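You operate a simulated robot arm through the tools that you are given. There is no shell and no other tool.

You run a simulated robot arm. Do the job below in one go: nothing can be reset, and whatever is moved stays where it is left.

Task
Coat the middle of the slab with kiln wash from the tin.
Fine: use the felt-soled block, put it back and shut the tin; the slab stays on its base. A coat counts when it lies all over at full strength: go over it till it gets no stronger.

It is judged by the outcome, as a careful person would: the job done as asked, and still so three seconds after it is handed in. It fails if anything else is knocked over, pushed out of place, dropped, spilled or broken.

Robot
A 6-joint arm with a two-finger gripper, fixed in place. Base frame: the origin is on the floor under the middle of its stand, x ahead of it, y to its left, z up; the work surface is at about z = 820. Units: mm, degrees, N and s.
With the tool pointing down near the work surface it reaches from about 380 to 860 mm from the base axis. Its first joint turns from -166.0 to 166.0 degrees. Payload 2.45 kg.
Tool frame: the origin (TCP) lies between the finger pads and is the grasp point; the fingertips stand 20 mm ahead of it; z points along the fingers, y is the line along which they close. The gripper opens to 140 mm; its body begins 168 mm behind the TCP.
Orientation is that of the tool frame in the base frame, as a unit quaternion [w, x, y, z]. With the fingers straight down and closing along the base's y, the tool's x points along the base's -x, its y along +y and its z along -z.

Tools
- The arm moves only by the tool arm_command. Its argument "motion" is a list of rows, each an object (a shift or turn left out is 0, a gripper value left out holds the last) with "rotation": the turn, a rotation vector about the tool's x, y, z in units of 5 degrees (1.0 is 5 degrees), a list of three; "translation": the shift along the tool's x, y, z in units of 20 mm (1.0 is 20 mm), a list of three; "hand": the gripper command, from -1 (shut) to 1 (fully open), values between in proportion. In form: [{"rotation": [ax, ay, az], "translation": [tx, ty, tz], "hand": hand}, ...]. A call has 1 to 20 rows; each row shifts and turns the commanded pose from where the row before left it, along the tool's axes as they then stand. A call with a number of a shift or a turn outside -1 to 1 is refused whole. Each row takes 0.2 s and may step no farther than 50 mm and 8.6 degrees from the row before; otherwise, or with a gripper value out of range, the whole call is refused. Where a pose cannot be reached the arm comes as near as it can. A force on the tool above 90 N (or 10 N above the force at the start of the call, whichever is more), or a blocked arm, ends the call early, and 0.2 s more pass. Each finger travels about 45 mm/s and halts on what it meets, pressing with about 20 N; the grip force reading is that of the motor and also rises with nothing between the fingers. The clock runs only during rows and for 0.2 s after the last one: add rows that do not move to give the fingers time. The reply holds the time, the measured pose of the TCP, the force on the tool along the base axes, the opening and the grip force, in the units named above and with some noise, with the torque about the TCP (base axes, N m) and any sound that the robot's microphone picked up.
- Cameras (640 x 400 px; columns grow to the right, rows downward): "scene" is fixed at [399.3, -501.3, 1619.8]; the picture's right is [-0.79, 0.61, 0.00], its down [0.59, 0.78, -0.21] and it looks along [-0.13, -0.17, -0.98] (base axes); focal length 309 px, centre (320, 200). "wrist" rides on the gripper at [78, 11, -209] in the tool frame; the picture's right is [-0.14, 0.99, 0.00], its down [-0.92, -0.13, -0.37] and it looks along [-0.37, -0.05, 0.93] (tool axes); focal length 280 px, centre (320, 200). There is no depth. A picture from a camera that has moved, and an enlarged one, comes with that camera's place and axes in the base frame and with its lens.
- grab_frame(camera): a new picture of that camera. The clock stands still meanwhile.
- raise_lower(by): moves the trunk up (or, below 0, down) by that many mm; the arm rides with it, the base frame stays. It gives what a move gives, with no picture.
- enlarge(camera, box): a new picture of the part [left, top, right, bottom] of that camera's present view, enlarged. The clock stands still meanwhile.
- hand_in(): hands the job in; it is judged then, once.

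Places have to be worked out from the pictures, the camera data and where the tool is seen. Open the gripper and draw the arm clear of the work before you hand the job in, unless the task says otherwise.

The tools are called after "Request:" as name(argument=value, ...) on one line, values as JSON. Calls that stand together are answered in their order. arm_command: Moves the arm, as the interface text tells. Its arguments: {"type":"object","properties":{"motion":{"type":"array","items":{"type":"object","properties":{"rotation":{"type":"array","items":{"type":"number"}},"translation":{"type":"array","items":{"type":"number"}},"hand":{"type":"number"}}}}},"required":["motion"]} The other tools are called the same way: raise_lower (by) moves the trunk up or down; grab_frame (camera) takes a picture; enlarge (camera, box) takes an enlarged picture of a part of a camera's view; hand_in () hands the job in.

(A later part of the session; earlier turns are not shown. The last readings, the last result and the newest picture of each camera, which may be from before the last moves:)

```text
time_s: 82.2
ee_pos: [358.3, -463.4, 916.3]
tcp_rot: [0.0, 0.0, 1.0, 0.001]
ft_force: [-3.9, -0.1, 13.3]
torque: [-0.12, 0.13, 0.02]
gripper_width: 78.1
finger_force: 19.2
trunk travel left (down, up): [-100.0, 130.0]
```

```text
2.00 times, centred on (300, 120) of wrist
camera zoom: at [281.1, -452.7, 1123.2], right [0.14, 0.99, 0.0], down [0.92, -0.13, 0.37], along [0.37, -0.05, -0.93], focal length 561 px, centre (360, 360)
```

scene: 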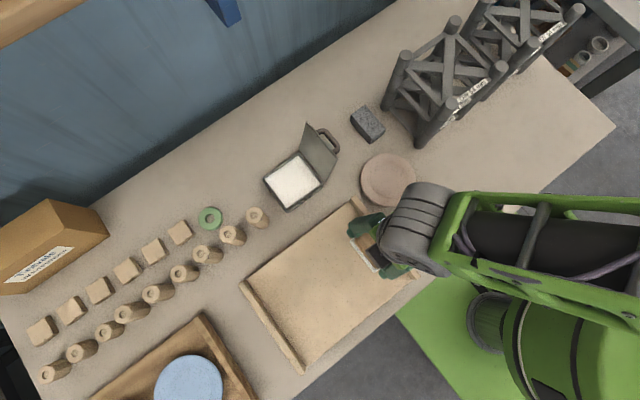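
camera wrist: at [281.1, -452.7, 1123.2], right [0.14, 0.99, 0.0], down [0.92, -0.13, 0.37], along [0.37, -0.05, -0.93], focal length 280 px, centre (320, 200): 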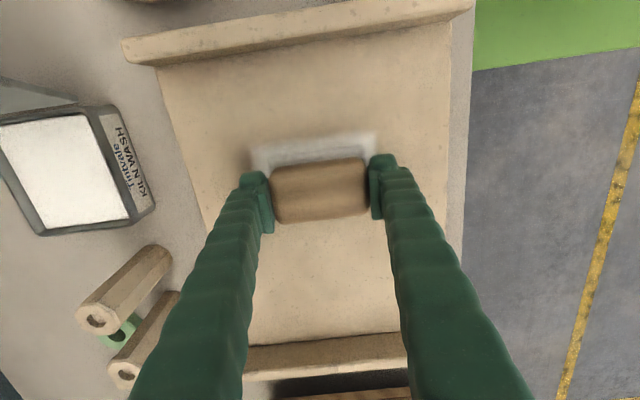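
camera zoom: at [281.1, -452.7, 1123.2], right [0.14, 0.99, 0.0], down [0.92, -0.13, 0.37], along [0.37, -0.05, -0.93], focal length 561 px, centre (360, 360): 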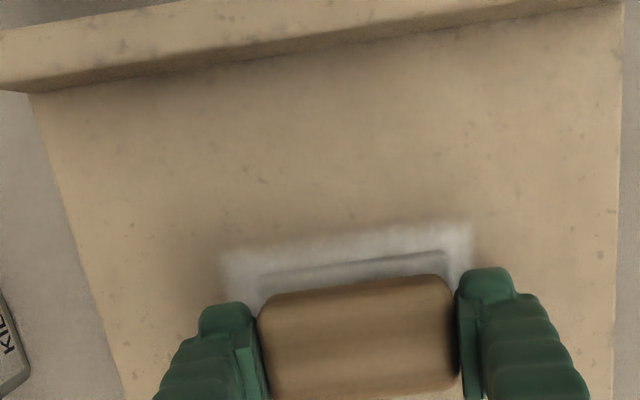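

A pale band appears only from about x≈321 on, so deposit has begun there. I continue the stroke to the +x end and then look back.

Request:
arm_command(motion=[{"translation": [-0.6, 0, 0]}, {"translation": [-0.6, 0, 0]}, {"translation": [-0.6, 0, 0]}, {"translation": [-0.6, 0, 0]}, {"translation": [-0.6, 0, 0]}, {"translation": [-0.6, 0, 0]}, {"translation": [-0.6, 0, 0]}])

Request:
enlarge(camera="wrist", box=[140, 0, 460, 220])

Request:
enlarge(camera="scene", box=[230, 180, 430, 380])

```text
time_s: 83.8
ee_pos: [443.5, -464.4, 915.5]
tcp_rot: [0.0, 0.0, 1.0, 0.0]
ft_force: [-1.3, 1.1, 6.3]
torque: [-0.03, -0.14, 0.04]
gripper_width: 78.2
finger_force: 19.6
trunk travel left (down, up): [-100.0, 130.0]
```

```text
1.82 times, centred on (300, 110) of wrist
camera zoom: at [365.9, -453.2, 1123.2], right [0.14, 0.99, 0.0], down [0.92, -0.13, 0.37], along [0.37, -0.05, -0.93], focal length 510 px, centre (356, 364)
```

zoom: 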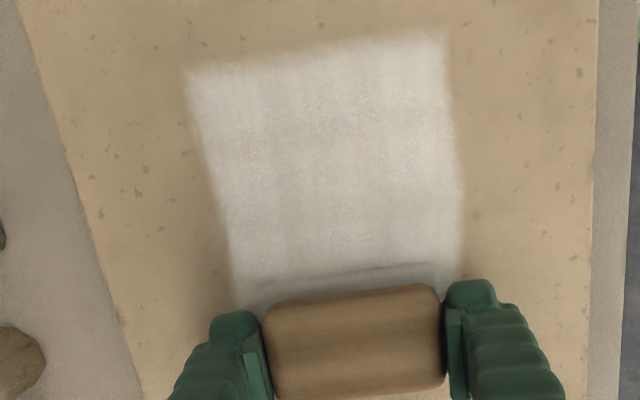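

```text
2.00 times, centred on (330, 280) of scene
camera zoom: at [399.3, -501.3, 1619.8], right [-0.79, 0.61, 0.0], down [0.59, 0.78, -0.21], along [-0.13, -0.17, -0.98], focal length 618 px, centre (300, 40)
```

zoom: 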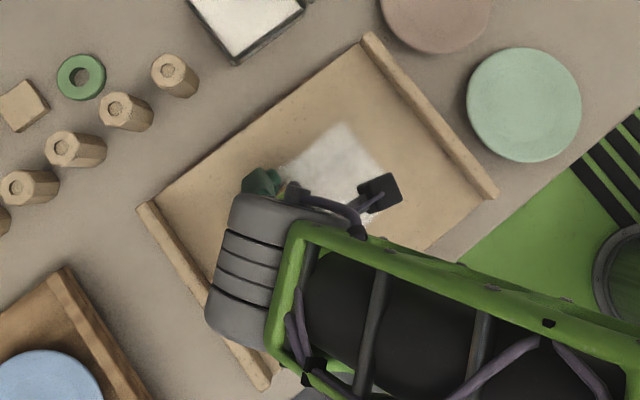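

A clear white patch has appeared from x≈321 onward, y −521…−409, with faint streaks. I finish the stroke towards +x, pressing slightly more (force had dropped to 6 N).

Request:
arm_command(motion=[{"translation": [-0.6, 0, 0.03]}, {"translation": [-0.6, 0, 0]}, {"translation": [-0.6, 0, 0]}, {"translation": [-0.6, 0, 0]}, {"translation": [-0.6, 0, 0]}, {"translation": [-0.4, 0, 0]}])

Request:
grab_frame(camera="wrist")

Request:
enlarge(camera="wrist", box=[140, 0, 460, 200])

Request:
enlarge(camera="scene", box=[230, 180, 430, 380])

```text
time_s: 85.2
ee_pos: [510.5, -463.9, 915.0]
tcp_rot: [0.0, 0.001, 1.0, 0.0]
ft_force: [-4.7, 1.2, 12.6]
torque: [-0.05, 0.09, -0.02]
gripper_width: 78.2
finger_force: 20.3
trunk travel left (down, up): [-100.0, 130.0]
```

```text
taken
camera wrist: at [433.2, -453.2, 1123.0], right [0.14, 0.99, 0.0], down [0.92, -0.13, 0.37], along [0.37, -0.05, -0.93], focal length 280 px, centre (320, 200)
```

wrist: 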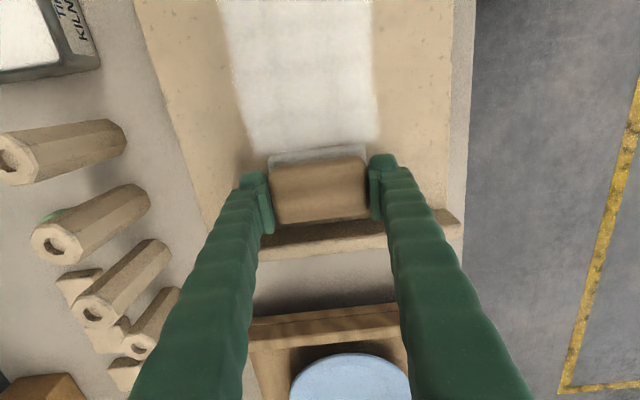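

```text
2.00 times, centred on (300, 100) of wrist
camera zoom: at [433.2, -453.2, 1123.0], right [0.14, 0.99, 0.0], down [0.92, -0.13, 0.37], along [0.37, -0.05, -0.93], focal length 561 px, centre (360, 400)
```

zoom: 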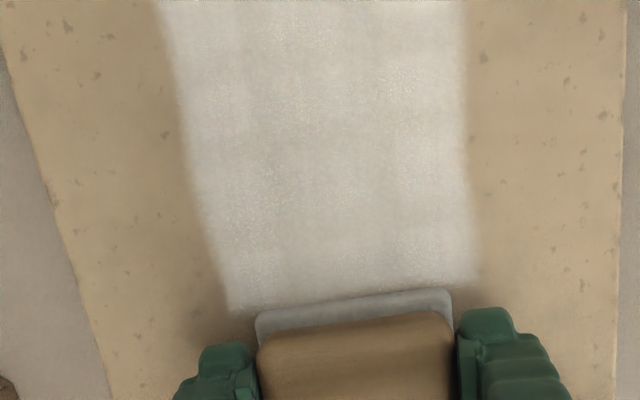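

```text
2.00 times, centred on (330, 280) of scene
camera zoom: at [399.3, -501.3, 1619.8], right [-0.79, 0.61, 0.0], down [0.59, 0.78, -0.21], along [-0.13, -0.17, -0.98], focal length 618 px, centre (300, 40)
```

zoom: 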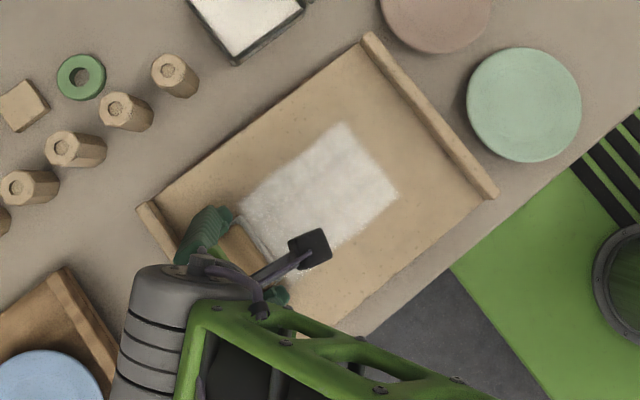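

The patch spans x≈321–481, y≈−521…−409 with sharp ends although the sole went beyond, so that seems to be the "middle". I now make a return stroke offset 25 mm to −y to see whether it extends further and to strengthen it.

Request:
arm_command(motion=[{"translation": [0, -0.65, 0]}, {"translation": [0, -0.6, 0]}, {"translation": [0.8, 0, 0]}, {"translation": [0.8, 0, 0]}, {"translation": [0.8, 0, 0]}, {"translation": [0.8, 0, 0]}, {"translation": [0.8, 0, 0]}, {"translation": [0.8, 0, 0]}, {"translation": [0.8, 0, 0]}, {"translation": [0.8, 0, 0]}, {"translation": [0.8, 0, 0]}, {"translation": [0.8, 0, 0]}, {"translation": [0.8, 0, 0]}, {"translation": [0.8, 0, 0]}, {"translation": [0.8, 0, 0]}])

Request:
grab_frame(camera="wrist")

Request:
enlarge(camera="scene", box=[230, 180, 430, 380])

```text
time_s: 88.4
ee_pos: [303.5, -488.9, 915.5]
tcp_rot: [-0.001, 0.0, 1.0, 0.0]
ft_force: [1.1, -0.2, 12.5]
torque: [0.02, 0.29, -0.04]
gripper_width: 78.5
finger_force: 20.4
trunk travel left (down, up): [-100.0, 130.0]
```

```text
taken
camera wrist: at [225.8, -477.9, 1122.6], right [0.14, 0.99, 0.0], down [0.92, -0.13, 0.37], along [0.37, -0.05, -0.93], focal length 280 px, centre (320, 200)
```

wrist: 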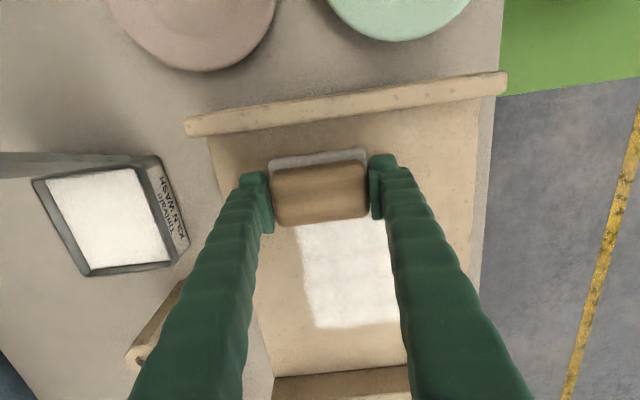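

```text
2.00 times, centred on (330, 280) of scene
camera zoom: at [399.3, -501.3, 1619.8], right [-0.79, 0.61, 0.0], down [0.59, 0.78, -0.21], along [-0.13, -0.17, -0.98], focal length 618 px, centre (300, 40)
```

zoom: 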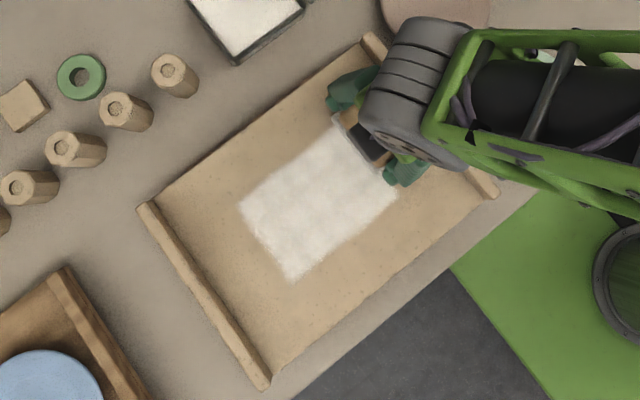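

The patch's edge stayed at y≈−521, confirming the region. I enlarge to judge evenness after two passes.

Request:
enlarge(camera="scene", box=[290, 225, 380, 325])

Request:
enlarge(camera="wrist", box=[260, 200, 420, 340])

```text
4.00 times, centred on (335, 275) of scene
camera zoom: at [399.3, -501.3, 1619.8], right [-0.79, 0.61, 0.0], down [0.59, 0.78, -0.21], along [-0.13, -0.17, -0.98], focal length 1237 px, centre (260, -100)
```

zoom: 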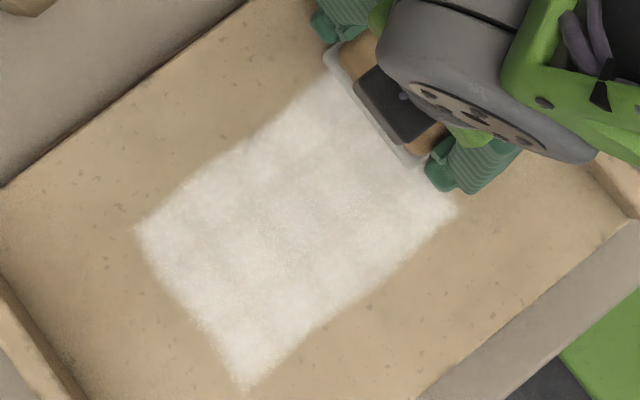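

```text
2.86 times, centred on (340, 270) of wrist
camera zoom: at [225.8, -477.9, 1122.6], right [0.14, 0.99, 0.0], down [0.92, -0.13, 0.37], along [0.37, -0.05, -0.93], focal length 801 px, centre (263, 0)
```

zoom: 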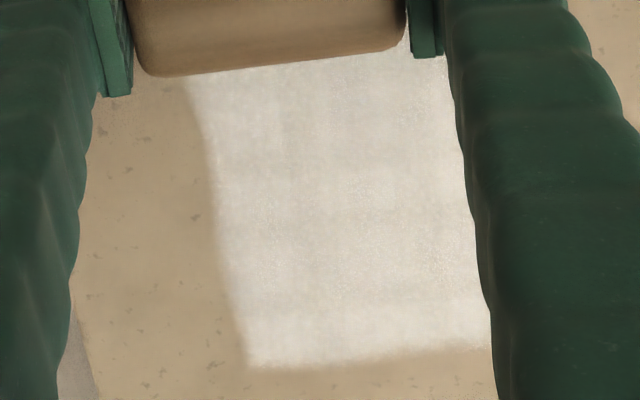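

Now a pass offset to +y (centre −441), stroking along +x.

Request:
arm_command(motion=[{"translation": [0, 0.8, 0]}, {"translation": [0, 0.8, 0]}, {"translation": [0, 0.8, 0]}, {"translation": [-0.8, 0, 0]}, {"translation": [-0.8, 0, 0]}, {"translation": [-0.8, 0, 0]}, {"translation": [-0.8, 0, 0]}, {"translation": [-0.8, 0, 0]}, {"translation": [-0.8, 0, 0]}, {"translation": [-0.8, 0, 0]}, {"translation": [-0.8, 0, 0]}, {"translation": [-0.8, 0, 0]}, {"translation": [-0.8, 0, 0]}, {"translation": [-0.8, 0, 0]}, {"translation": [-0.8, 0, 0]}, {"translation": [-0.6, 0, 0]}])

Request:
grab_frame(camera="wrist")

Request:
enlarge(camera="scene", box=[230, 180, 430, 380])

Request:
enlarge(camera="wrist", box=[180, 0, 400, 180])

```text
time_s: 91.8
ee_pos: [506.0, -442.0, 915.2]
tcp_rot: [0.001, 0.0, 1.0, 0.0]
ft_force: [-4.2, -0.5, 10.5]
torque: [0.01, 0.16, 0.03]
gripper_width: 78.4
finger_force: 20.3
trunk travel left (down, up): [-100.0, 130.0]
```

```text
taken
camera wrist: at [429.4, -430.4, 1123.0], right [0.14, 0.99, 0.0], down [0.92, -0.13, 0.37], along [0.37, -0.05, -0.93], focal length 280 px, centre (320, 200)
```

wrist: 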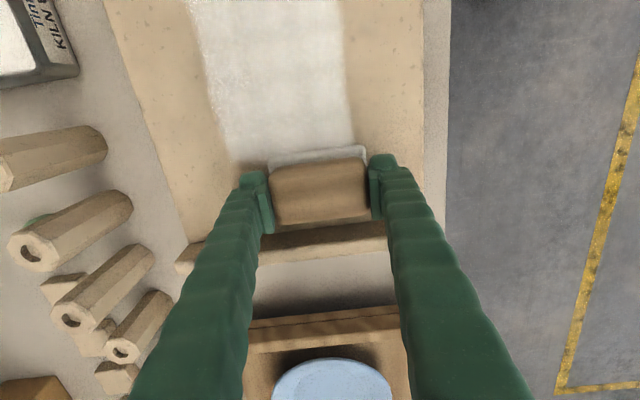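

```text
2.00 times, centred on (330, 280) of scene
camera zoom: at [399.3, -501.3, 1619.8], right [-0.79, 0.61, 0.0], down [0.59, 0.78, -0.21], along [-0.13, -0.17, -0.98], focal length 618 px, centre (300, 40)
```

zoom: 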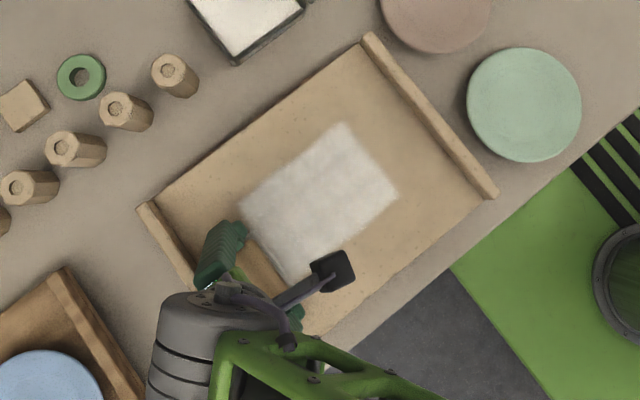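

```text
2.22 times, centred on (290, 90) of wrist
camera zoom: at [429.4, -430.4, 1123.0], right [0.14, 0.99, 0.0], down [0.92, -0.13, 0.37], along [0.37, -0.05, -0.93], focal length 623 px, centre (387, 444)
```

zoom: 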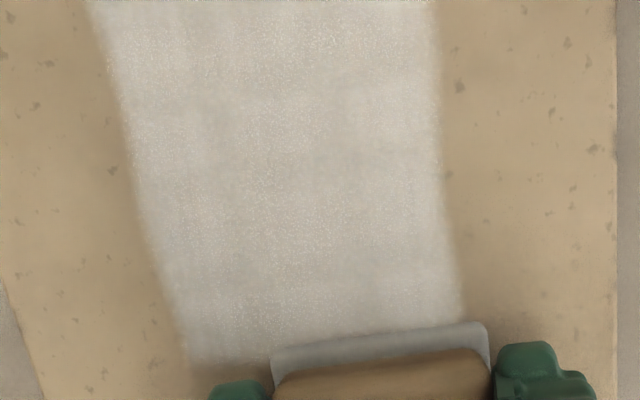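

The coat is whiter but still uneven, and the felt looks greyer. I go back to the tin for another load.

Request:
arm_command(motion=[{"translation": [0, 0, -0.9375]}, {"translation": [0, 0, -0.9375]}, {"translation": [0, 0, -0.9375]}, {"translation": [0, 0, -0.9375]}, {"translation": [0.6097, -0.9043, 0]}, {"translation": [0.6097, -0.9043, 0]}, {"translation": [0.6097, -0.9043, 0]}, {"translation": [0.6097, -0.9043, 0]}, {"translation": [0.6097, -0.9043, 0]}, {"translation": [0.6097, -0.9043, 0]}, {"translation": [0.6097, -0.9043, 0]}, {"translation": [0.6097, -0.9043, 0]}, {"translation": [0.6097, -0.9043, 0]}, {"translation": [0.6097, -0.9043, 0]}, {"translation": [0.6097, -0.9043, 0]}, {"translation": [0.6097, -0.9043, 0]}, {"translation": [0.6097, -0.9043, 0]}, {"translation": [0.6097, -0.9043, 0]}, {"translation": [0.6097, -0.9043, 0]}, {}])

Request:
grab_frame(camera="scene")

Request:
enlarge(camera="scene", box=[290, 225, 380, 325])

Request:
enlarge(camera="wrist", box=[220, 60, 420, 240])

```text
time_s: 96.0
ee_pos: [323.4, -714.1, 990.0]
tcp_rot: [0.0, 0.0, 1.0, 0.0]
ft_force: [-0.4, 0.1, -1.2]
torque: [0.01, 0.0, -0.04]
gripper_width: 77.7
finger_force: 19.8
trunk travel left (down, up): [-100.0, 130.0]
```

```text
taken
```

scene: 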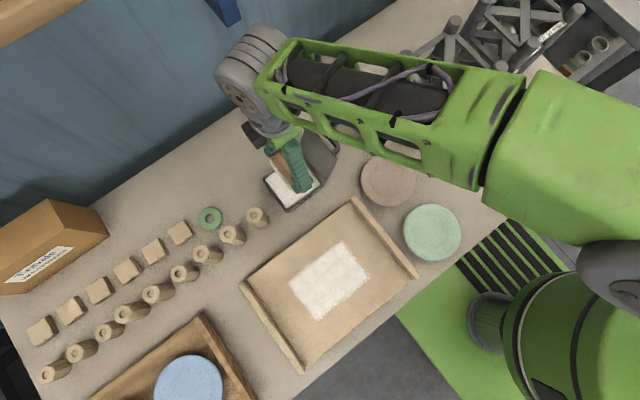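

```text
4.00 times, centred on (335, 275) of scene
camera zoom: at [399.3, -501.3, 1619.8], right [-0.79, 0.61, 0.0], down [0.59, 0.78, -0.21], along [-0.13, -0.17, -0.98], focal length 1237 px, centre (260, -100)
```

zoom: 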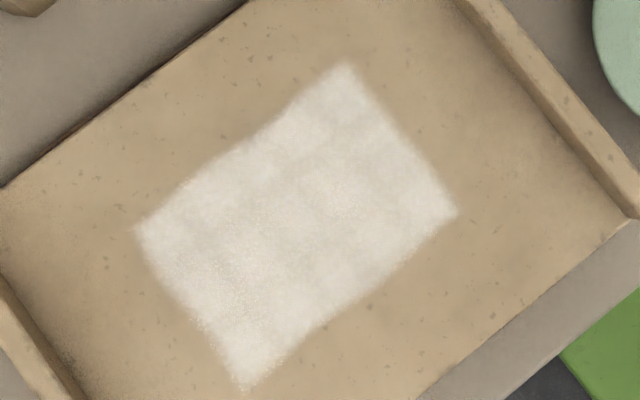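

```text
2.22 times, centred on (320, 150) of wrist
camera zoom: at [246.6, -702.5, 1197.8], right [0.14, 0.99, 0.0], down [0.92, -0.13, 0.37], along [0.37, -0.05, -0.93], focal length 623 px, centre (320, 311)
```

zoom: 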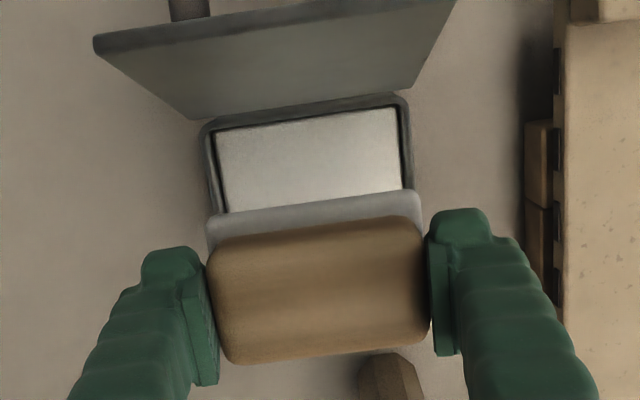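

The patch (x 321–481, y −521…−409) is fairly white with some thinner tan-speckled spots. I dip again for a fresh load.

Request:
arm_command(motion=[{"translation": [0, 0, 0.99]}, {"translation": [0, 0, 0.99]}, {"translation": [0, 0, 0.99]}, {"translation": [0, 0, 0.99]}, {"translation": [0, 0, 0.25]}, {"translation": [0, 0, 0.25]}, {"translation": [0, 0, 0.15]}, {}])

Request:
arm_command(motion=[{"translation": [0, 0, 0.075]}, {}, {}, {}, {}])

Request:
enlarge(camera="wrist", box=[220, 80, 420, 240])

```text
time_s: 97.8
ee_pos: [322.9, -712.8, 897.2]
tcp_rot: [0.0, 0.001, 1.0, -0.001]
ft_force: [-0.6, 0.0, 1.1]
torque: [0.01, 0.04, -0.05]
gripper_width: 77.8
finger_force: 20.5
trunk travel left (down, up): [-100.0, 130.0]
```

```text
time_s: 99.0
ee_pos: [323.1, -712.9, 898.2]
tcp_rot: [0.0, 0.0, 1.0, 0.0]
ft_force: [0.0, -0.5, 15.2]
torque: [0.08, 0.2, 0.02]
gripper_width: 77.8
finger_force: 20.1
trunk travel left (down, up): [-100.0, 130.0]
```

```text
2.50 times, centred on (320, 160) of wrist
camera zoom: at [246.9, -701.4, 1105.5], right [0.14, 0.99, 0.0], down [0.92, -0.13, 0.37], along [0.37, -0.05, -0.93], focal length 701 px, centre (320, 300)
```

zoom: 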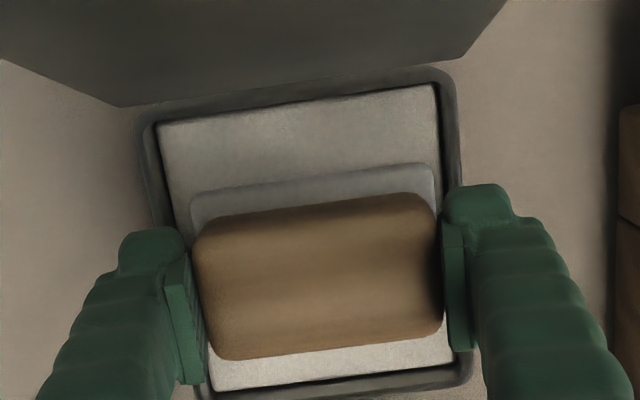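

Loaded with 15 N for about a second. I carry it back to the slab, landing at (300,−487) for a second round of strokes.

Request:
arm_command(motion=[{"translation": [0, 0, -0.5]}, {"translation": [0, 0, -1]}, {"translation": [0, 0, -1]}, {"translation": [0, 0, -1]}, {"translation": [0, 0, -1]}, {"translation": [0.0992, 0.9417, 0]}, {"translation": [0.0992, 0.9417, 0]}, {"translation": [0.0992, 0.9417, 0]}, {"translation": [0.0992, 0.9417, 0]}, {"translation": [0.0992, 0.9417, 0]}, {"translation": [0.0992, 0.9417, 0]}, {"translation": [0.0992, 0.9417, 0]}, {"translation": [0.0992, 0.9417, 0]}, {"translation": [0.0992, 0.9417, 0]}, {"translation": [0.0992, 0.9417, 0]}, {"translation": [0.0992, 0.9417, 0]}, {"translation": [0.0992, 0.9417, 0]}, {}])

Request:
arm_command(motion=[{"translation": [0, 0, 0.95]}, {"translation": [0, 0, 0.95]}, {"translation": [0, 0, 0.95]}, {"translation": [0, 0, 0.4]}, {"translation": [0, 0, 0.1]}, {"translation": [0, 0, 0.1]}, {"translation": [0, 0, 0.1]}, {}])

```text
time_s: 102.8
ee_pos: [300.2, -486.7, 985.6]
tcp_rot: [0.001, 0.0, 1.0, 0.0]
ft_force: [-0.3, 0.0, -0.5]
torque: [0.0, 0.0, 0.0]
gripper_width: 77.4
finger_force: 20.0
trunk travel left (down, up): [-100.0, 130.0]
```

```text
time_s: 104.6
ee_pos: [300.2, -487.7, 916.9]
tcp_rot: [0.001, 0.0, 1.0, -0.002]
ft_force: [3.8, 3.7, 20.6]
torque: [0.01, 0.1, 0.23]
gripper_width: 77.9
finger_force: 20.1
trunk travel left (down, up): [-100.0, 130.0]
```

Force is 20 N, so I ease up 1.5 mm and make a slower stroke along +x at y≈−487.

Request:
arm_command(motion=[{"translation": [0, 0, -0.075]}, {"translation": [-0.6, 0, 0]}, {"translation": [-0.6, 0, 0]}, {"translation": [-0.6, 0, 0]}, {"translation": [-0.6, 0, 0]}, {"translation": [-0.6, 0, 0]}, {"translation": [-0.6, 0, 0]}, {"translation": [-0.6, 0, 0]}, {"translation": [-0.6, 0, 0]}, {"translation": [-0.6, 0, 0]}, {"translation": [-0.6, 0, 0]}, {"translation": [-0.6, 0, 0]}, {"translation": [-0.6, 0, 0]}, {"translation": [-0.6, 0, 0]}, {"translation": [-0.6, 0, 0]}, {"translation": [-0.6, 0, 0]}, {"translation": [-0.6, 0, 0]}, {"translation": [-0.6, 0, 0]}])

Request:
enlarge(camera="wrist", box=[180, 0, 400, 180])

Request:
enlarge(camera="scene", box=[290, 225, 380, 325])

```text
time_s: 108.4
ee_pos: [503.0, -487.0, 916.1]
tcp_rot: [0.0, 0.0, 1.0, 0.0]
ft_force: [0.3, -0.2, 3.1]
torque: [-0.07, -0.03, 0.02]
gripper_width: 77.7
finger_force: 20.1
trunk travel left (down, up): [-100.0, 130.0]
```

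```text
2.22 times, centred on (290, 90) of wrist
camera zoom: at [426.8, -476.2, 1124.5], right [0.14, 0.99, 0.0], down [0.92, -0.13, 0.37], along [0.37, -0.05, -0.93], focal length 623 px, centre (387, 444)
```

zoom: 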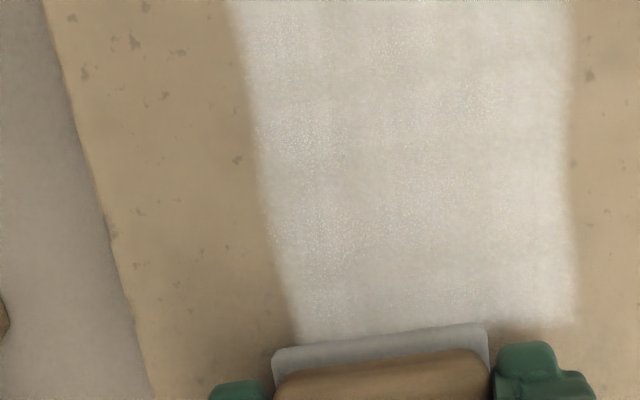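

```text
4.00 times, centred on (335, 275) of scene
camera zoom: at [399.3, -501.3, 1619.8], right [-0.79, 0.61, 0.0], down [0.59, 0.78, -0.21], along [-0.13, -0.17, -0.98], focal length 1237 px, centre (260, -100)
```

zoom: 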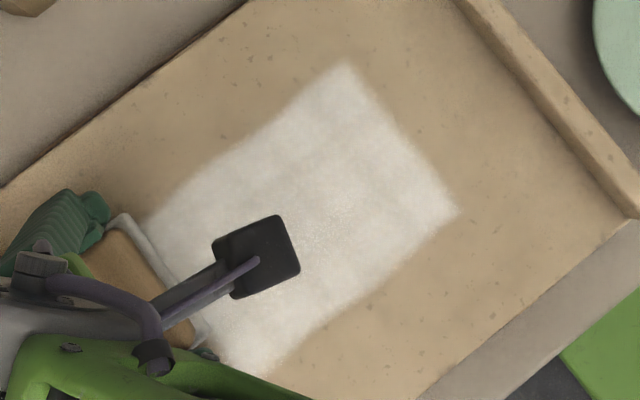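

Force fell to 3 N at the end, so I press 1 mm more, move to y≈−441 and stroke back along −x.

Request:
arm_command(motion=[{"translation": [0, 0.77, 0.05]}, {"translation": [0, 0.77, 0]}, {"translation": [0, 0.77, 0]}, {"translation": [0.65, 0, 0]}, {"translation": [0.65, 0, 0]}, {"translation": [0.65, 0, 0]}, {"translation": [0.65, 0, 0]}, {"translation": [0.65, 0, 0]}, {"translation": [0.65, 0, 0]}, {"translation": [0.65, 0, 0]}, {"translation": [0.65, 0, 0]}, {"translation": [0.65, 0, 0]}, {"translation": [0.65, 0, 0]}, {"translation": [0.65, 0, 0]}, {"translation": [0.65, 0, 0]}, {"translation": [0.65, 0, 0]}, {"translation": [0.65, 0, 0]}, {"translation": [0.65, 0, 0]}, {"translation": [0.45, 0, 0]}])

Request:
enlarge(camera="scene", box=[290, 225, 380, 325])

Request:
enlarge(camera="wrist", box=[240, 190, 420, 340])

```text
time_s: 112.4
ee_pos: [298.8, -440.4, 914.9]
tcp_rot: [0.0, 0.0, 1.0, -0.001]
ft_force: [3.2, 0.1, 10.0]
torque: [0.04, 0.03, -0.03]
gripper_width: 78.0
finger_force: 19.9
trunk travel left (down, up): [-100.0, 130.0]
```

```text
4.00 times, centred on (335, 275) of scene
camera zoom: at [399.3, -501.3, 1619.8], right [-0.79, 0.61, 0.0], down [0.59, 0.78, -0.21], along [-0.13, -0.17, -0.98], focal length 1237 px, centre (260, -100)
```

zoom: 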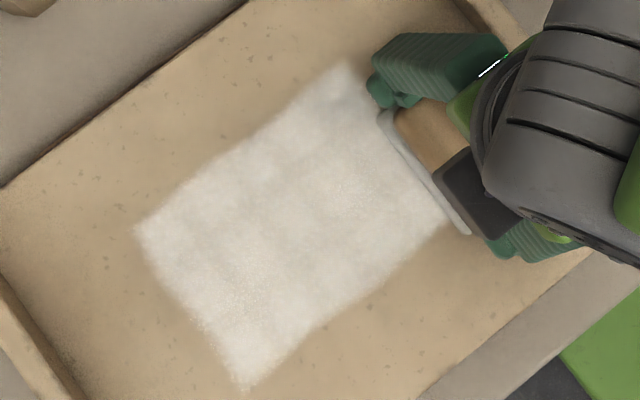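

```text
2.67 times, centred on (330, 265) of wrist
camera zoom: at [222.8, -429.6, 1123.5], right [0.14, 0.99, 0.0], down [0.92, -0.13, 0.37], along [0.37, -0.05, -0.93], focal length 748 px, centre (293, 27)
```

zoom: 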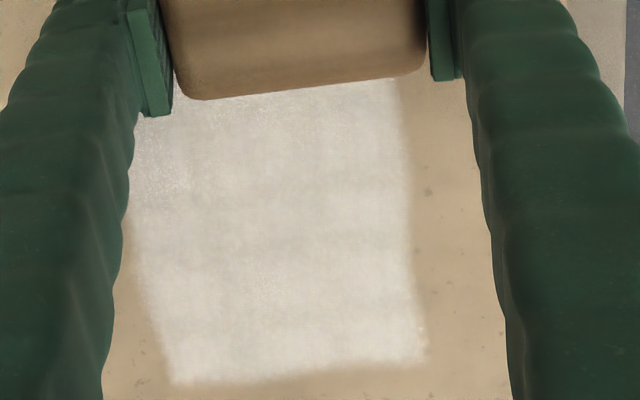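

It is getting denser. One more pass along the middle (y≈−465) toward +x.

Request:
arm_command(motion=[{"translation": [0, -0.6, 0]}, {"translation": [0, -0.6, 0]}, {"translation": [-0.65, 0, 0]}, {"translation": [-0.65, 0, 0]}, {"translation": [-0.65, 0, 0]}, {"translation": [-0.65, 0, 0]}, {"translation": [-0.65, 0, 0]}, {"translation": [-0.65, 0, 0]}, {"translation": [-0.65, 0, 0]}, {"translation": [-0.65, 0, 0]}, {"translation": [-0.65, 0, 0]}, {"translation": [-0.65, 0, 0]}, {"translation": [-0.65, 0, 0]}, {"translation": [-0.65, 0, 0]}, {"translation": [-0.65, 0, 0]}, {"translation": [-0.65, 0, 0]}, {"translation": [-0.65, 0, 0]}, {"translation": [-0.45, 0, 0]}])

Request:
enlarge(camera="wrist", box=[180, 0, 400, 180])

Request:
enlarge(camera="scene", box=[290, 225, 380, 325])

```text
time_s: 116.2
ee_pos: [503.8, -465.2, 915.4]
tcp_rot: [0.0, 0.0, 1.0, 0.0]
ft_force: [0.3, -0.3, 0.0]
torque: [-0.08, 0.01, -0.02]
gripper_width: 78.1
finger_force: 20.6
trunk travel left (down, up): [-100.0, 130.0]
```

```text
2.22 times, centred on (290, 90) of wrist
camera zoom: at [427.0, -454.4, 1123.7], right [0.14, 0.99, 0.0], down [0.92, -0.13, 0.37], along [0.37, -0.05, -0.93], focal length 623 px, centre (387, 444)
```

zoom: 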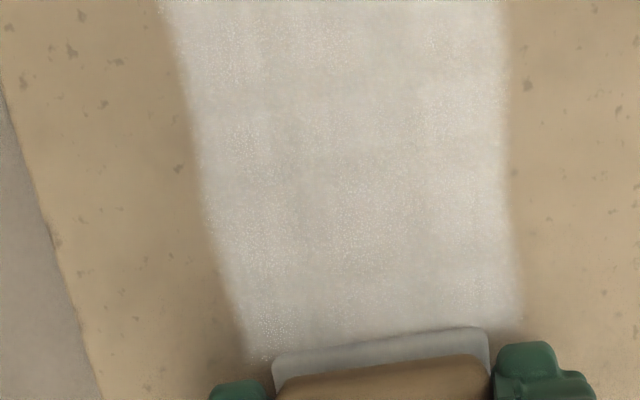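

```text
4.00 times, centred on (335, 275) of scene
camera zoom: at [399.3, -501.3, 1619.8], right [-0.79, 0.61, 0.0], down [0.59, 0.78, -0.21], along [-0.13, -0.17, -0.98], focal length 1237 px, centre (260, -100)
```

zoom: 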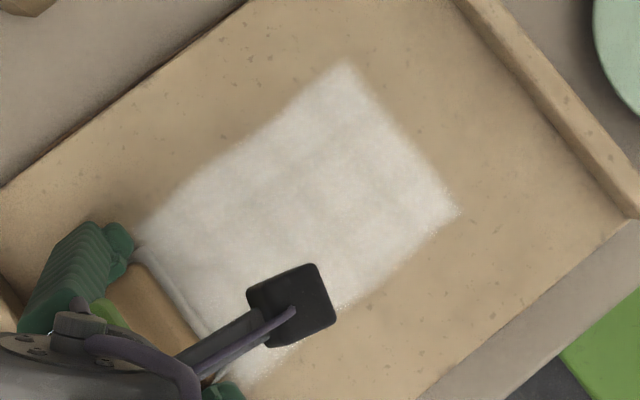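

Force had dropped to ~0 at the +x end, so that end got a weak pass. I reload once more and will press a little more there.

Request:
arm_command(motion=[{"translation": [0, 0, -0.9375]}, {"translation": [0, 0, -0.9375]}, {"translation": [0, 0, -0.9375]}, {"translation": [0, 0, -0.9375]}, {"translation": [0.693, -0.9546, 0]}, {"translation": [0.693, -0.9546, 0]}, {"translation": [0.693, -0.9546, 0]}, {"translation": [0.693, -0.9546, 0]}, {"translation": [0.693, -0.9546, 0]}, {"translation": [0.693, -0.9546, 0]}, {"translation": [0.693, -0.9546, 0]}, {"translation": [0.693, -0.9546, 0]}, {"translation": [0.693, -0.9546, 0]}, {"translation": [0.693, -0.9546, 0]}, {"translation": [0.693, -0.9546, 0]}, {"translation": [0.693, -0.9546, 0]}, {"translation": [0.693, -0.9546, 0]}, {}])

Request:
enlarge(camera="scene", box=[290, 225, 380, 325])

Request:
grab_frame(camera="scene")

```text
time_s: 120.0
ee_pos: [323.4, -713.7, 989.9]
tcp_rot: [-0.001, 0.0, 1.0, 0.0]
ft_force: [-0.2, -0.5, -0.5]
torque: [-0.02, 0.02, -0.01]
gripper_width: 77.9
finger_force: 19.9
trunk travel left (down, up): [-100.0, 130.0]
```

```text
4.00 times, centred on (335, 275) of scene
camera zoom: at [399.3, -501.3, 1619.8], right [-0.79, 0.61, 0.0], down [0.59, 0.78, -0.21], along [-0.13, -0.17, -0.98], focal length 1237 px, centre (260, -100)
```

zoom: 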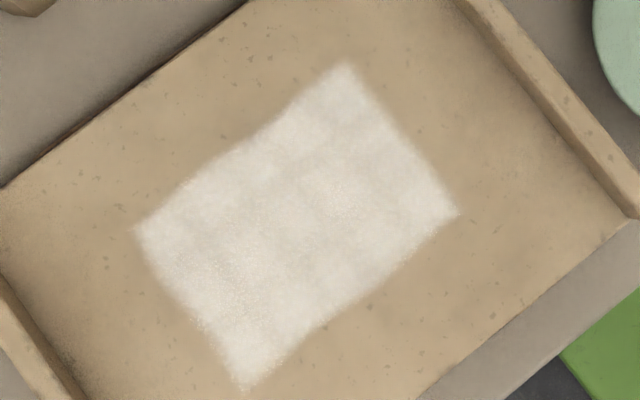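

```text
taken
```

scene: 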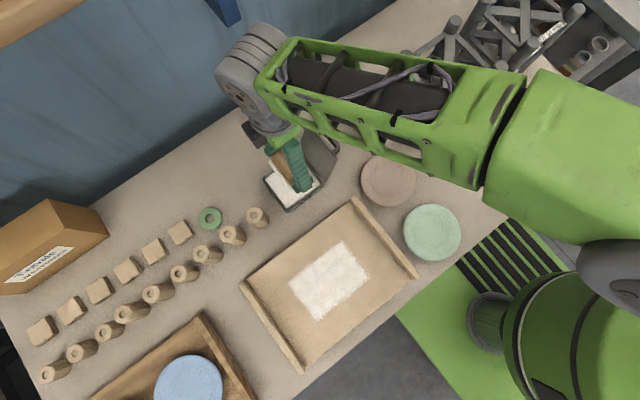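

This looks close to the earlier picture; I magnify parts of the patch to compare its strength between areas.

Request:
enlarge(camera="scene", box=[290, 265, 335, 325])

Request:
enlarge(camera="scene", box=[325, 235, 375, 285])

```text
6.67 times, centred on (312, 295) of scene
camera zoom: at [399.3, -501.3, 1619.8], right [-0.79, 0.61, 0.0], down [0.59, 0.78, -0.21], along [-0.13, -0.17, -0.98], focal length 2061 px, centre (370, -433)
```

zoom: 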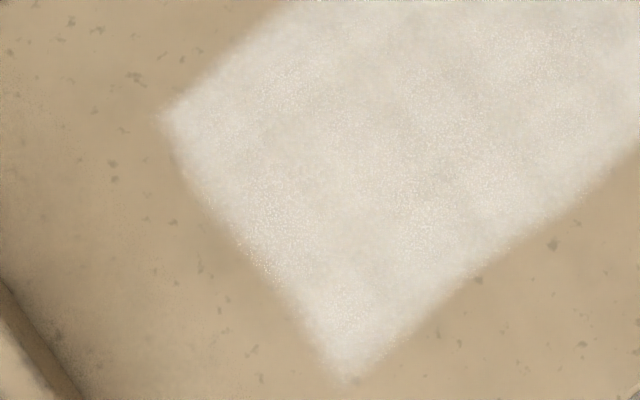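

```text
8.00 times, centred on (350, 260) of scene
camera zoom: at [399.3, -501.3, 1619.8], right [-0.79, 0.61, 0.0], down [0.59, 0.78, -0.21], along [-0.13, -0.17, -0.98], focal length 2473 px, centre (80, -280)
```

zoom: 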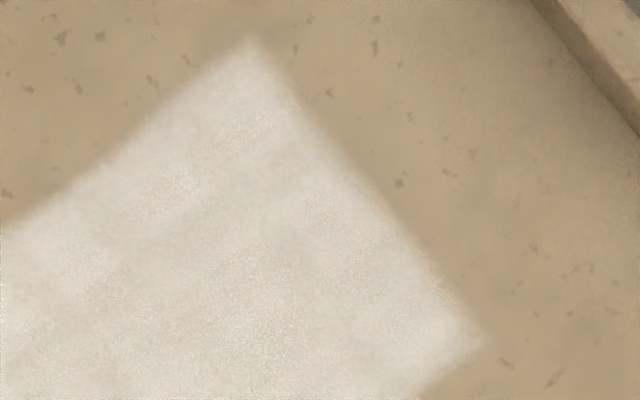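

It is nearly uniform now. I take a third load and go over it again to be sure it gets no stronger.

Request:
arm_command(motion=[{"translation": [0, 0, 1]}, {"translation": [0, 0, 1]}, {"translation": [0, 0, 1]}, {"translation": [0, 0, 1]}, {"translation": [0, 0, 0.25]}, {"translation": [0, 0, 0.25]}, {"translation": [0, 0, 0.15]}, {"translation": [0, 0, 0.075]}, {}, {}, {}, {}])

Request:
arm_command(motion=[{"translation": [0, 0, -0.5]}, {"translation": [0, 0, -1]}, {"translation": [0, 0, -1]}, {"translation": [0, 0, -1]}, {"translation": [0, 0, -1]}, {"translation": [0.0992, 0.9417, 0]}, {"translation": [0.0992, 0.9417, 0]}, {"translation": [0.0992, 0.9417, 0]}, {"translation": [0.0992, 0.9417, 0]}, {"translation": [0.0992, 0.9417, 0]}, {"translation": [0.0992, 0.9417, 0]}, {"translation": [0.0992, 0.9417, 0]}, {"translation": [0.0992, 0.9417, 0]}, {"translation": [0.0992, 0.9417, 0]}, {"translation": [0.0992, 0.9417, 0]}, {"translation": [0.0992, 0.9417, 0]}, {"translation": [0.0992, 0.9417, 0]}, {}])

Request:
arm_command(motion=[{"translation": [0, 0, 0.95]}, {"translation": [0, 0, 0.95]}, {"translation": [0, 0, 0.95]}, {"translation": [0, 0, 0.4]}, {"translation": [0, 0, 0.1]}, {"translation": [0, 0, 0.1]}, {"translation": [0, 0, 0.05]}, {}])

```text
time_s: 122.6
ee_pos: [323.1, -713.8, 897.1]
tcp_rot: [0.001, 0.001, 1.0, -0.001]
ft_force: [-1.3, -1.4, 12.4]
torque: [0.09, 0.16, -0.01]
gripper_width: 78.0
finger_force: 20.0
trunk travel left (down, up): [-100.0, 130.0]
```

```text
time_s: 126.4
ee_pos: [298.9, -488.2, 986.2]
tcp_rot: [0.0, 0.0, 1.0, 0.001]
ft_force: [0.7, -0.5, -1.3]
torque: [0.03, -0.03, 0.02]
gripper_width: 77.8
finger_force: 20.1
trunk travel left (down, up): [-100.0, 130.0]
```

```text
time_s: 128.2
ee_pos: [298.4, -487.5, 917.3]
tcp_rot: [-0.001, 0.0, 1.0, -0.001]
ft_force: [-0.1, 1.7, 6.2]
torque: [-0.21, 0.01, 0.01]
gripper_width: 78.1
finger_force: 19.7
trunk travel left (down, up): [-100.0, 130.0]
```

Contact at 6 N. I stroke +x at y≈−487, pressing slightly deeper along the way to keep about 8–10 N.

Request:
arm_command(motion=[{"translation": [-0.6, 0, 0.03]}, {"translation": [-0.6, 0, 0.004]}, {"translation": [-0.6, 0, 0.004]}, {"translation": [-0.6, 0, 0.004]}, {"translation": [-0.6, 0, 0.004]}, {"translation": [-0.6, 0, 0.004]}, {"translation": [-0.6, 0, 0.004]}, {"translation": [-0.6, 0, 0.004]}, {"translation": [-0.6, 0, 0.004]}, {"translation": [-0.6, 0, 0.004]}, {"translation": [-0.6, 0, 0.004]}, {"translation": [-0.6, 0, 0.004]}, {"translation": [-0.6, 0, 0.004]}, {"translation": [-0.6, 0, 0.004]}, {"translation": [-0.6, 0, 0.004]}, {"translation": [-0.6, 0, 0.004]}, {"translation": [-0.6, 0, 0.004]}])

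Request:
arm_command(motion=[{"translation": [0, 0.77, 0]}, {"translation": [0, 0.77, 0]}, {"translation": [0, 0.77, 0]}, {"translation": [0.6, 0, -0.004]}, {"translation": [0.6, 0, -0.004]}, {"translation": [0.6, 0, -0.004]}, {"translation": [0.6, 0, -0.004]}, {"translation": [0.6, 0, -0.004]}, {"translation": [0.6, 0, -0.004]}, {"translation": [0.6, 0, -0.004]}, {"translation": [0.6, 0, -0.004]}, {"translation": [0.6, 0, -0.004]}, {"translation": [0.6, 0, -0.004]}, {"translation": [0.6, 0, -0.004]}, {"translation": [0.6, 0, -0.004]}, {"translation": [0.6, 0, -0.004]}, {"translation": [0.6, 0, -0.004]}, {"translation": [0.6, 0, -0.004]}, {"translation": [0.6, 0, -0.004]}])

Request:
enlarge(camera="scene", box=[290, 225, 380, 325])

```text
time_s: 131.8
ee_pos: [503.2, -487.8, 914.7]
tcp_rot: [0.0, 0.0, 1.0, 0.0]
ft_force: [-6.5, -0.8, 18.3]
torque: [-0.02, 0.28, 0.07]
gripper_width: 78.1
finger_force: 20.5
trunk travel left (down, up): [-100.0, 130.0]
```

```text
time_s: 135.8
ee_pos: [311.0, -443.0, 915.4]
tcp_rot: [0.0, 0.0, 1.0, 0.0]
ft_force: [-0.2, 0.3, -0.9]
torque: [-0.02, -0.03, 0.02]
gripper_width: 78.3
finger_force: 20.6
trunk travel left (down, up): [-100.0, 130.0]
```

```text
4.00 times, centred on (335, 275) of scene
camera zoom: at [399.3, -501.3, 1619.8], right [-0.79, 0.61, 0.0], down [0.59, 0.78, -0.21], along [-0.13, -0.17, -0.98], focal length 1237 px, centre (260, -100)
```

zoom: 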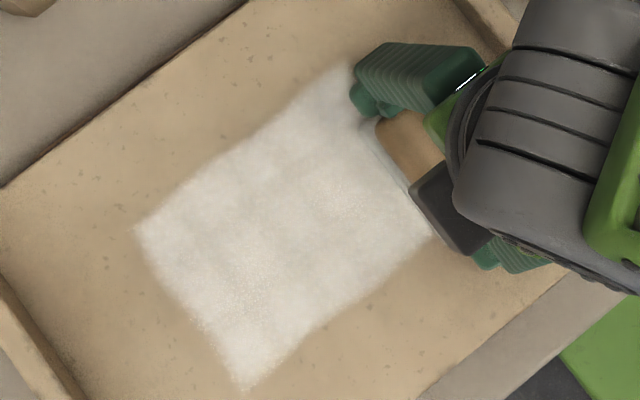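

No contact force at the −x end, so I press 1.5 mm lower and repeat the stroke at y≈−441 along +x.

Request:
arm_command(motion=[{"translation": [0.5, 0, 0]}, {"translation": [0, 0, 0.05]}, {"translation": [0, 0, 0.04]}, {}])

Request:
arm_command(motion=[{"translation": [-0.6, 0, 0]}, {"translation": [-0.6, 0, 0]}, {"translation": [-0.6, 0, 0]}, {"translation": [-0.6, 0, 0]}, {"translation": [-0.6, 0, 0]}, {"translation": [-0.6, 0, 0]}, {"translation": [-0.6, 0, 0]}, {"translation": [-0.6, 0, 0]}])

```text
time_s: 136.8
ee_pos: [301.5, -442.5, 914.2]
tcp_rot: [0.001, 0.0, 1.0, -0.001]
ft_force: [1.3, 2.5, 13.0]
torque: [0.27, 0.13, -0.06]
gripper_width: 78.6
finger_force: 19.7
trunk travel left (down, up): [-100.0, 130.0]
```

```text
time_s: 138.6
ee_pos: [396.5, -441.4, 914.1]
tcp_rot: [0.001, 0.0, 1.0, 0.0]
ft_force: [-4.6, 0.4, 14.8]
torque: [0.06, 0.09, 0.03]
gripper_width: 78.5
finger_force: 19.7
trunk travel left (down, up): [-100.0, 130.0]
```

Good steady pressure (13–15 N). I finish this stroke to +x, shift to the middle line and come back.

Request:
arm_command(motion=[{"translation": [-0.6, 0, 0]}, {"translation": [-0.6, 0, 0]}, {"translation": [-0.6, 0, 0]}, {"translation": [-0.6, 0, 0]}, {"translation": [-0.6, 0, 0]}, {"translation": [-0.6, 0, 0]}, {"translation": [-0.6, 0, 0]}, {"translation": [-0.6, 0, 0]}, {"translation": [-0.4, 0, 0]}])

Request:
arm_command(motion=[{"translation": [0, -0.6, 0]}, {"translation": [0, -0.6, 0]}, {"translation": [0.6, 0, 0]}, {"translation": [0.6, 0, 0]}, {"translation": [0.6, 0, 0]}, {"translation": [0.6, 0, 0]}, {"translation": [0.6, 0, 0]}, {"translation": [0.6, 0, 0]}, {"translation": [0.6, 0, 0]}, {"translation": [0.6, 0, 0]}, {"translation": [0.6, 0, 0]}])

Request:
arm_command(motion=[{"translation": [0.6, 0, 0]}, {"translation": [0.6, 0, 0]}, {"translation": [0.6, 0, 0]}, {"translation": [0.6, 0, 0]}, {"translation": [0.6, 0, 0]}, {"translation": [0.6, 0, 0]}, {"translation": [0.6, 0, 0]}, {"translation": [0.6, 0, 0]}])

Request:
enlarge(camera="scene", box=[290, 225, 380, 325])

Request:
enlarge(camera="wrist", box=[240, 190, 420, 340])

```text
time_s: 140.6
ee_pos: [500.7, -441.6, 913.8]
tcp_rot: [0.0, 0.0, 1.0, 0.0]
ft_force: [-3.4, 0.0, 6.2]
torque: [0.0, 0.06, 0.0]
gripper_width: 78.7
finger_force: 20.1
trunk travel left (down, up): [-100.0, 130.0]
```

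```text
time_s: 143.0
ee_pos: [392.9, -464.8, 914.5]
tcp_rot: [0.0, -0.001, 1.0, 0.0]
ft_force: [3.5, -0.1, 11.3]
torque: [-0.23, 0.15, 0.03]
gripper_width: 78.5
finger_force: 20.0
trunk travel left (down, up): [-100.0, 130.0]
```

```text
time_s: 144.8
ee_pos: [294.8, -465.2, 913.7]
tcp_rot: [0.001, 0.0, 1.0, 0.0]
ft_force: [4.4, -1.7, 19.9]
torque: [0.0, -0.06, -0.05]
gripper_width: 78.4
finger_force: 19.7
trunk travel left (down, up): [-100.0, 130.0]
```

```text
4.00 times, centred on (335, 275) of scene
camera zoom: at [399.3, -501.3, 1619.8], right [-0.79, 0.61, 0.0], down [0.59, 0.78, -0.21], along [-0.13, -0.17, -0.98], focal length 1237 px, centre (260, -100)
```

zoom: 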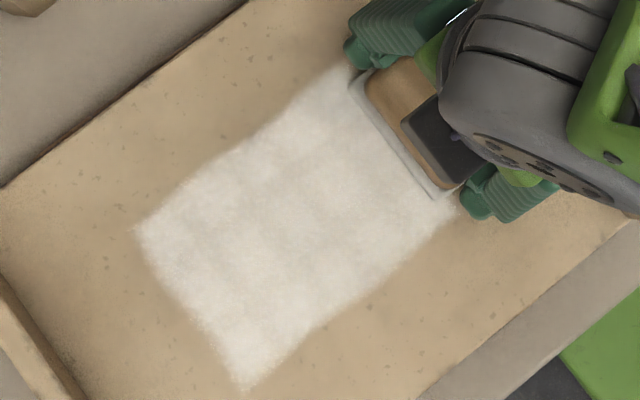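

```text
2.67 times, centred on (330, 265) of wrist
camera zoom: at [219.7, -454.0, 1121.8], right [0.14, 0.99, 0.0], down [0.92, -0.13, 0.37], along [0.37, -0.05, -0.93], focal length 748 px, centre (293, 27)
```

zoom: 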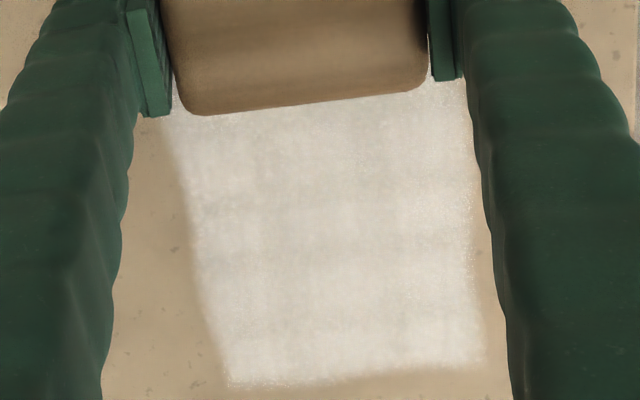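

The coat looks the same as before apart from a fixed mottled texture. I lift off and move to the tin again, comparing the patch with the earlier view.

Request:
arm_command(motion=[{"translation": [0, 0, -0.9375]}, {"translation": [0, 0, -0.9375]}, {"translation": [0, 0, -0.9375]}, {"translation": [0, 0, -0.9375]}, {"translation": [-0.0992, -0.9546, 0]}, {"translation": [-0.0992, -0.9546, 0]}, {"translation": [-0.0992, -0.9546, 0]}, {"translation": [-0.0992, -0.9546, 0]}, {"translation": [-0.0992, -0.9546, 0]}, {"translation": [-0.0992, -0.9546, 0]}, {"translation": [-0.0992, -0.9546, 0]}, {"translation": [-0.0992, -0.9546, 0]}, {"translation": [-0.0992, -0.9546, 0]}, {"translation": [-0.0992, -0.9546, 0]}, {"translation": [-0.0992, -0.9546, 0]}, {"translation": [-0.0992, -0.9546, 0]}, {"translation": [-0.0992, -0.9546, 0]}, {}])

Request:
enlarge(camera="scene", box=[290, 225, 380, 325])

Request:
enlarge(camera="scene", box=[290, 265, 335, 325])

Request:
enlarge(camera="scene", box=[325, 235, 375, 285])

```text
time_s: 148.6
ee_pos: [322.9, -713.7, 989.6]
tcp_rot: [0.0, 0.0, 1.0, 0.0]
ft_force: [-0.1, -0.4, -0.6]
torque: [0.05, 0.02, 0.04]
gripper_width: 78.5
finger_force: 19.6
trunk travel left (down, up): [-100.0, 130.0]
```

```text
4.00 times, centred on (335, 275) of scene
camera zoom: at [399.3, -501.3, 1619.8], right [-0.79, 0.61, 0.0], down [0.59, 0.78, -0.21], along [-0.13, -0.17, -0.98], focal length 1237 px, centre (260, -100)
```

zoom: 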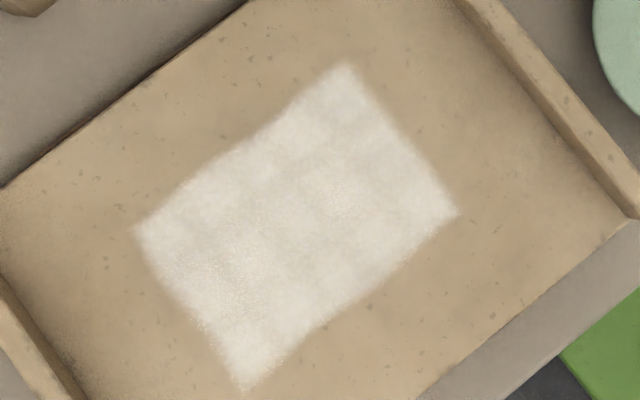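

```text
6.67 times, centred on (312, 295) of scene
camera zoom: at [399.3, -501.3, 1619.8], right [-0.79, 0.61, 0.0], down [0.59, 0.78, -0.21], along [-0.13, -0.17, -0.98], focal length 2061 px, centre (370, -433)
```

zoom: 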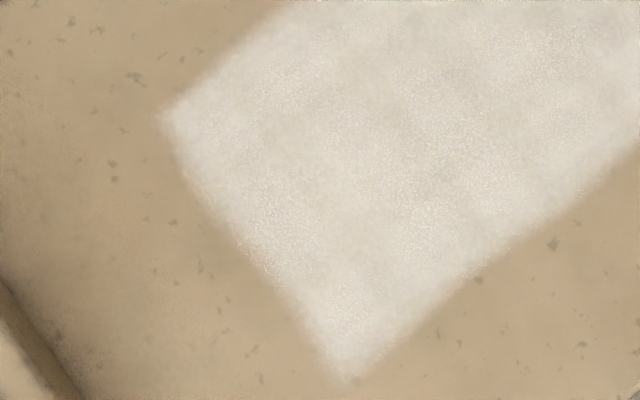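

```text
8.00 times, centred on (350, 260) of scene
camera zoom: at [399.3, -501.3, 1619.8], right [-0.79, 0.61, 0.0], down [0.59, 0.78, -0.21], along [-0.13, -0.17, -0.98], focal length 2473 px, centre (80, -280)
```

zoom: 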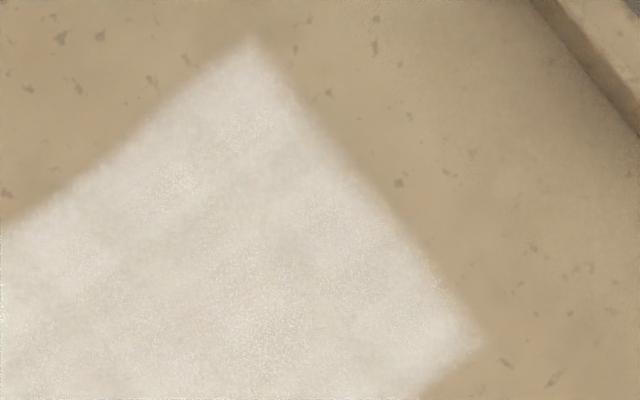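

The patch is unchanged after the third round, so the coat is at full strength. Now I return the block: up to z≈1060, back over the lid to (136,−723).

Request:
arm_command(motion=[{"translation": [0, 0, -0.9]}, {"translation": [0, 0, -0.9]}, {"translation": [0, 0, -0.9]}, {"translation": [0, 0, -0.9]}, {"translation": [0.94, -0.051, 0]}, {"translation": [0.94, -0.051, 0]}, {"translation": [0.94, -0.051, 0]}, {"translation": [0.94, -0.051, 0]}, {"translation": [0.94, -0.051, 0]}, {"translation": [0.94, -0.051, 0]}, {"translation": [0.94, -0.051, 0]}, {"translation": [0.94, -0.051, 0]}, {"translation": [0.94, -0.051, 0]}, {"translation": [0.94, -0.051, 0]}, {}])

Request:
enlarge(camera="scene", box=[240, 90, 440, 220])

Request:
grab_frame(camera="wrist")

```text
time_s: 151.8
ee_pos: [134.9, -724.7, 1059.7]
tcp_rot: [0.0, 0.0, 1.0, -0.001]
ft_force: [-0.3, -0.4, -1.3]
torque: [0.0, -0.01, 0.0]
gripper_width: 78.4
finger_force: 19.8
trunk travel left (down, up): [-100.0, 130.0]
```

```text
3.08 times, centred on (340, 155) of scene
camera zoom: at [399.3, -501.3, 1619.8], right [-0.79, 0.61, 0.0], down [0.59, 0.78, -0.21], along [-0.13, -0.17, -0.98], focal length 951 px, centre (258, 338)
```

zoom: 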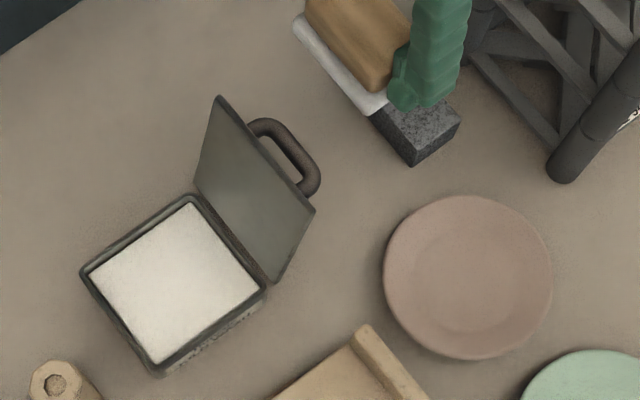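

```text
taken
camera wrist: at [58.6, -713.1, 1268.2], right [0.14, 0.99, 0.0], down [0.92, -0.13, 0.37], along [0.37, -0.05, -0.93], focal length 280 px, centre (320, 200)
```

wrist: 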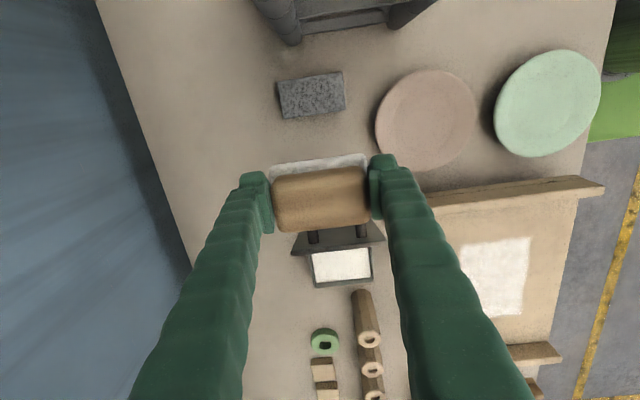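

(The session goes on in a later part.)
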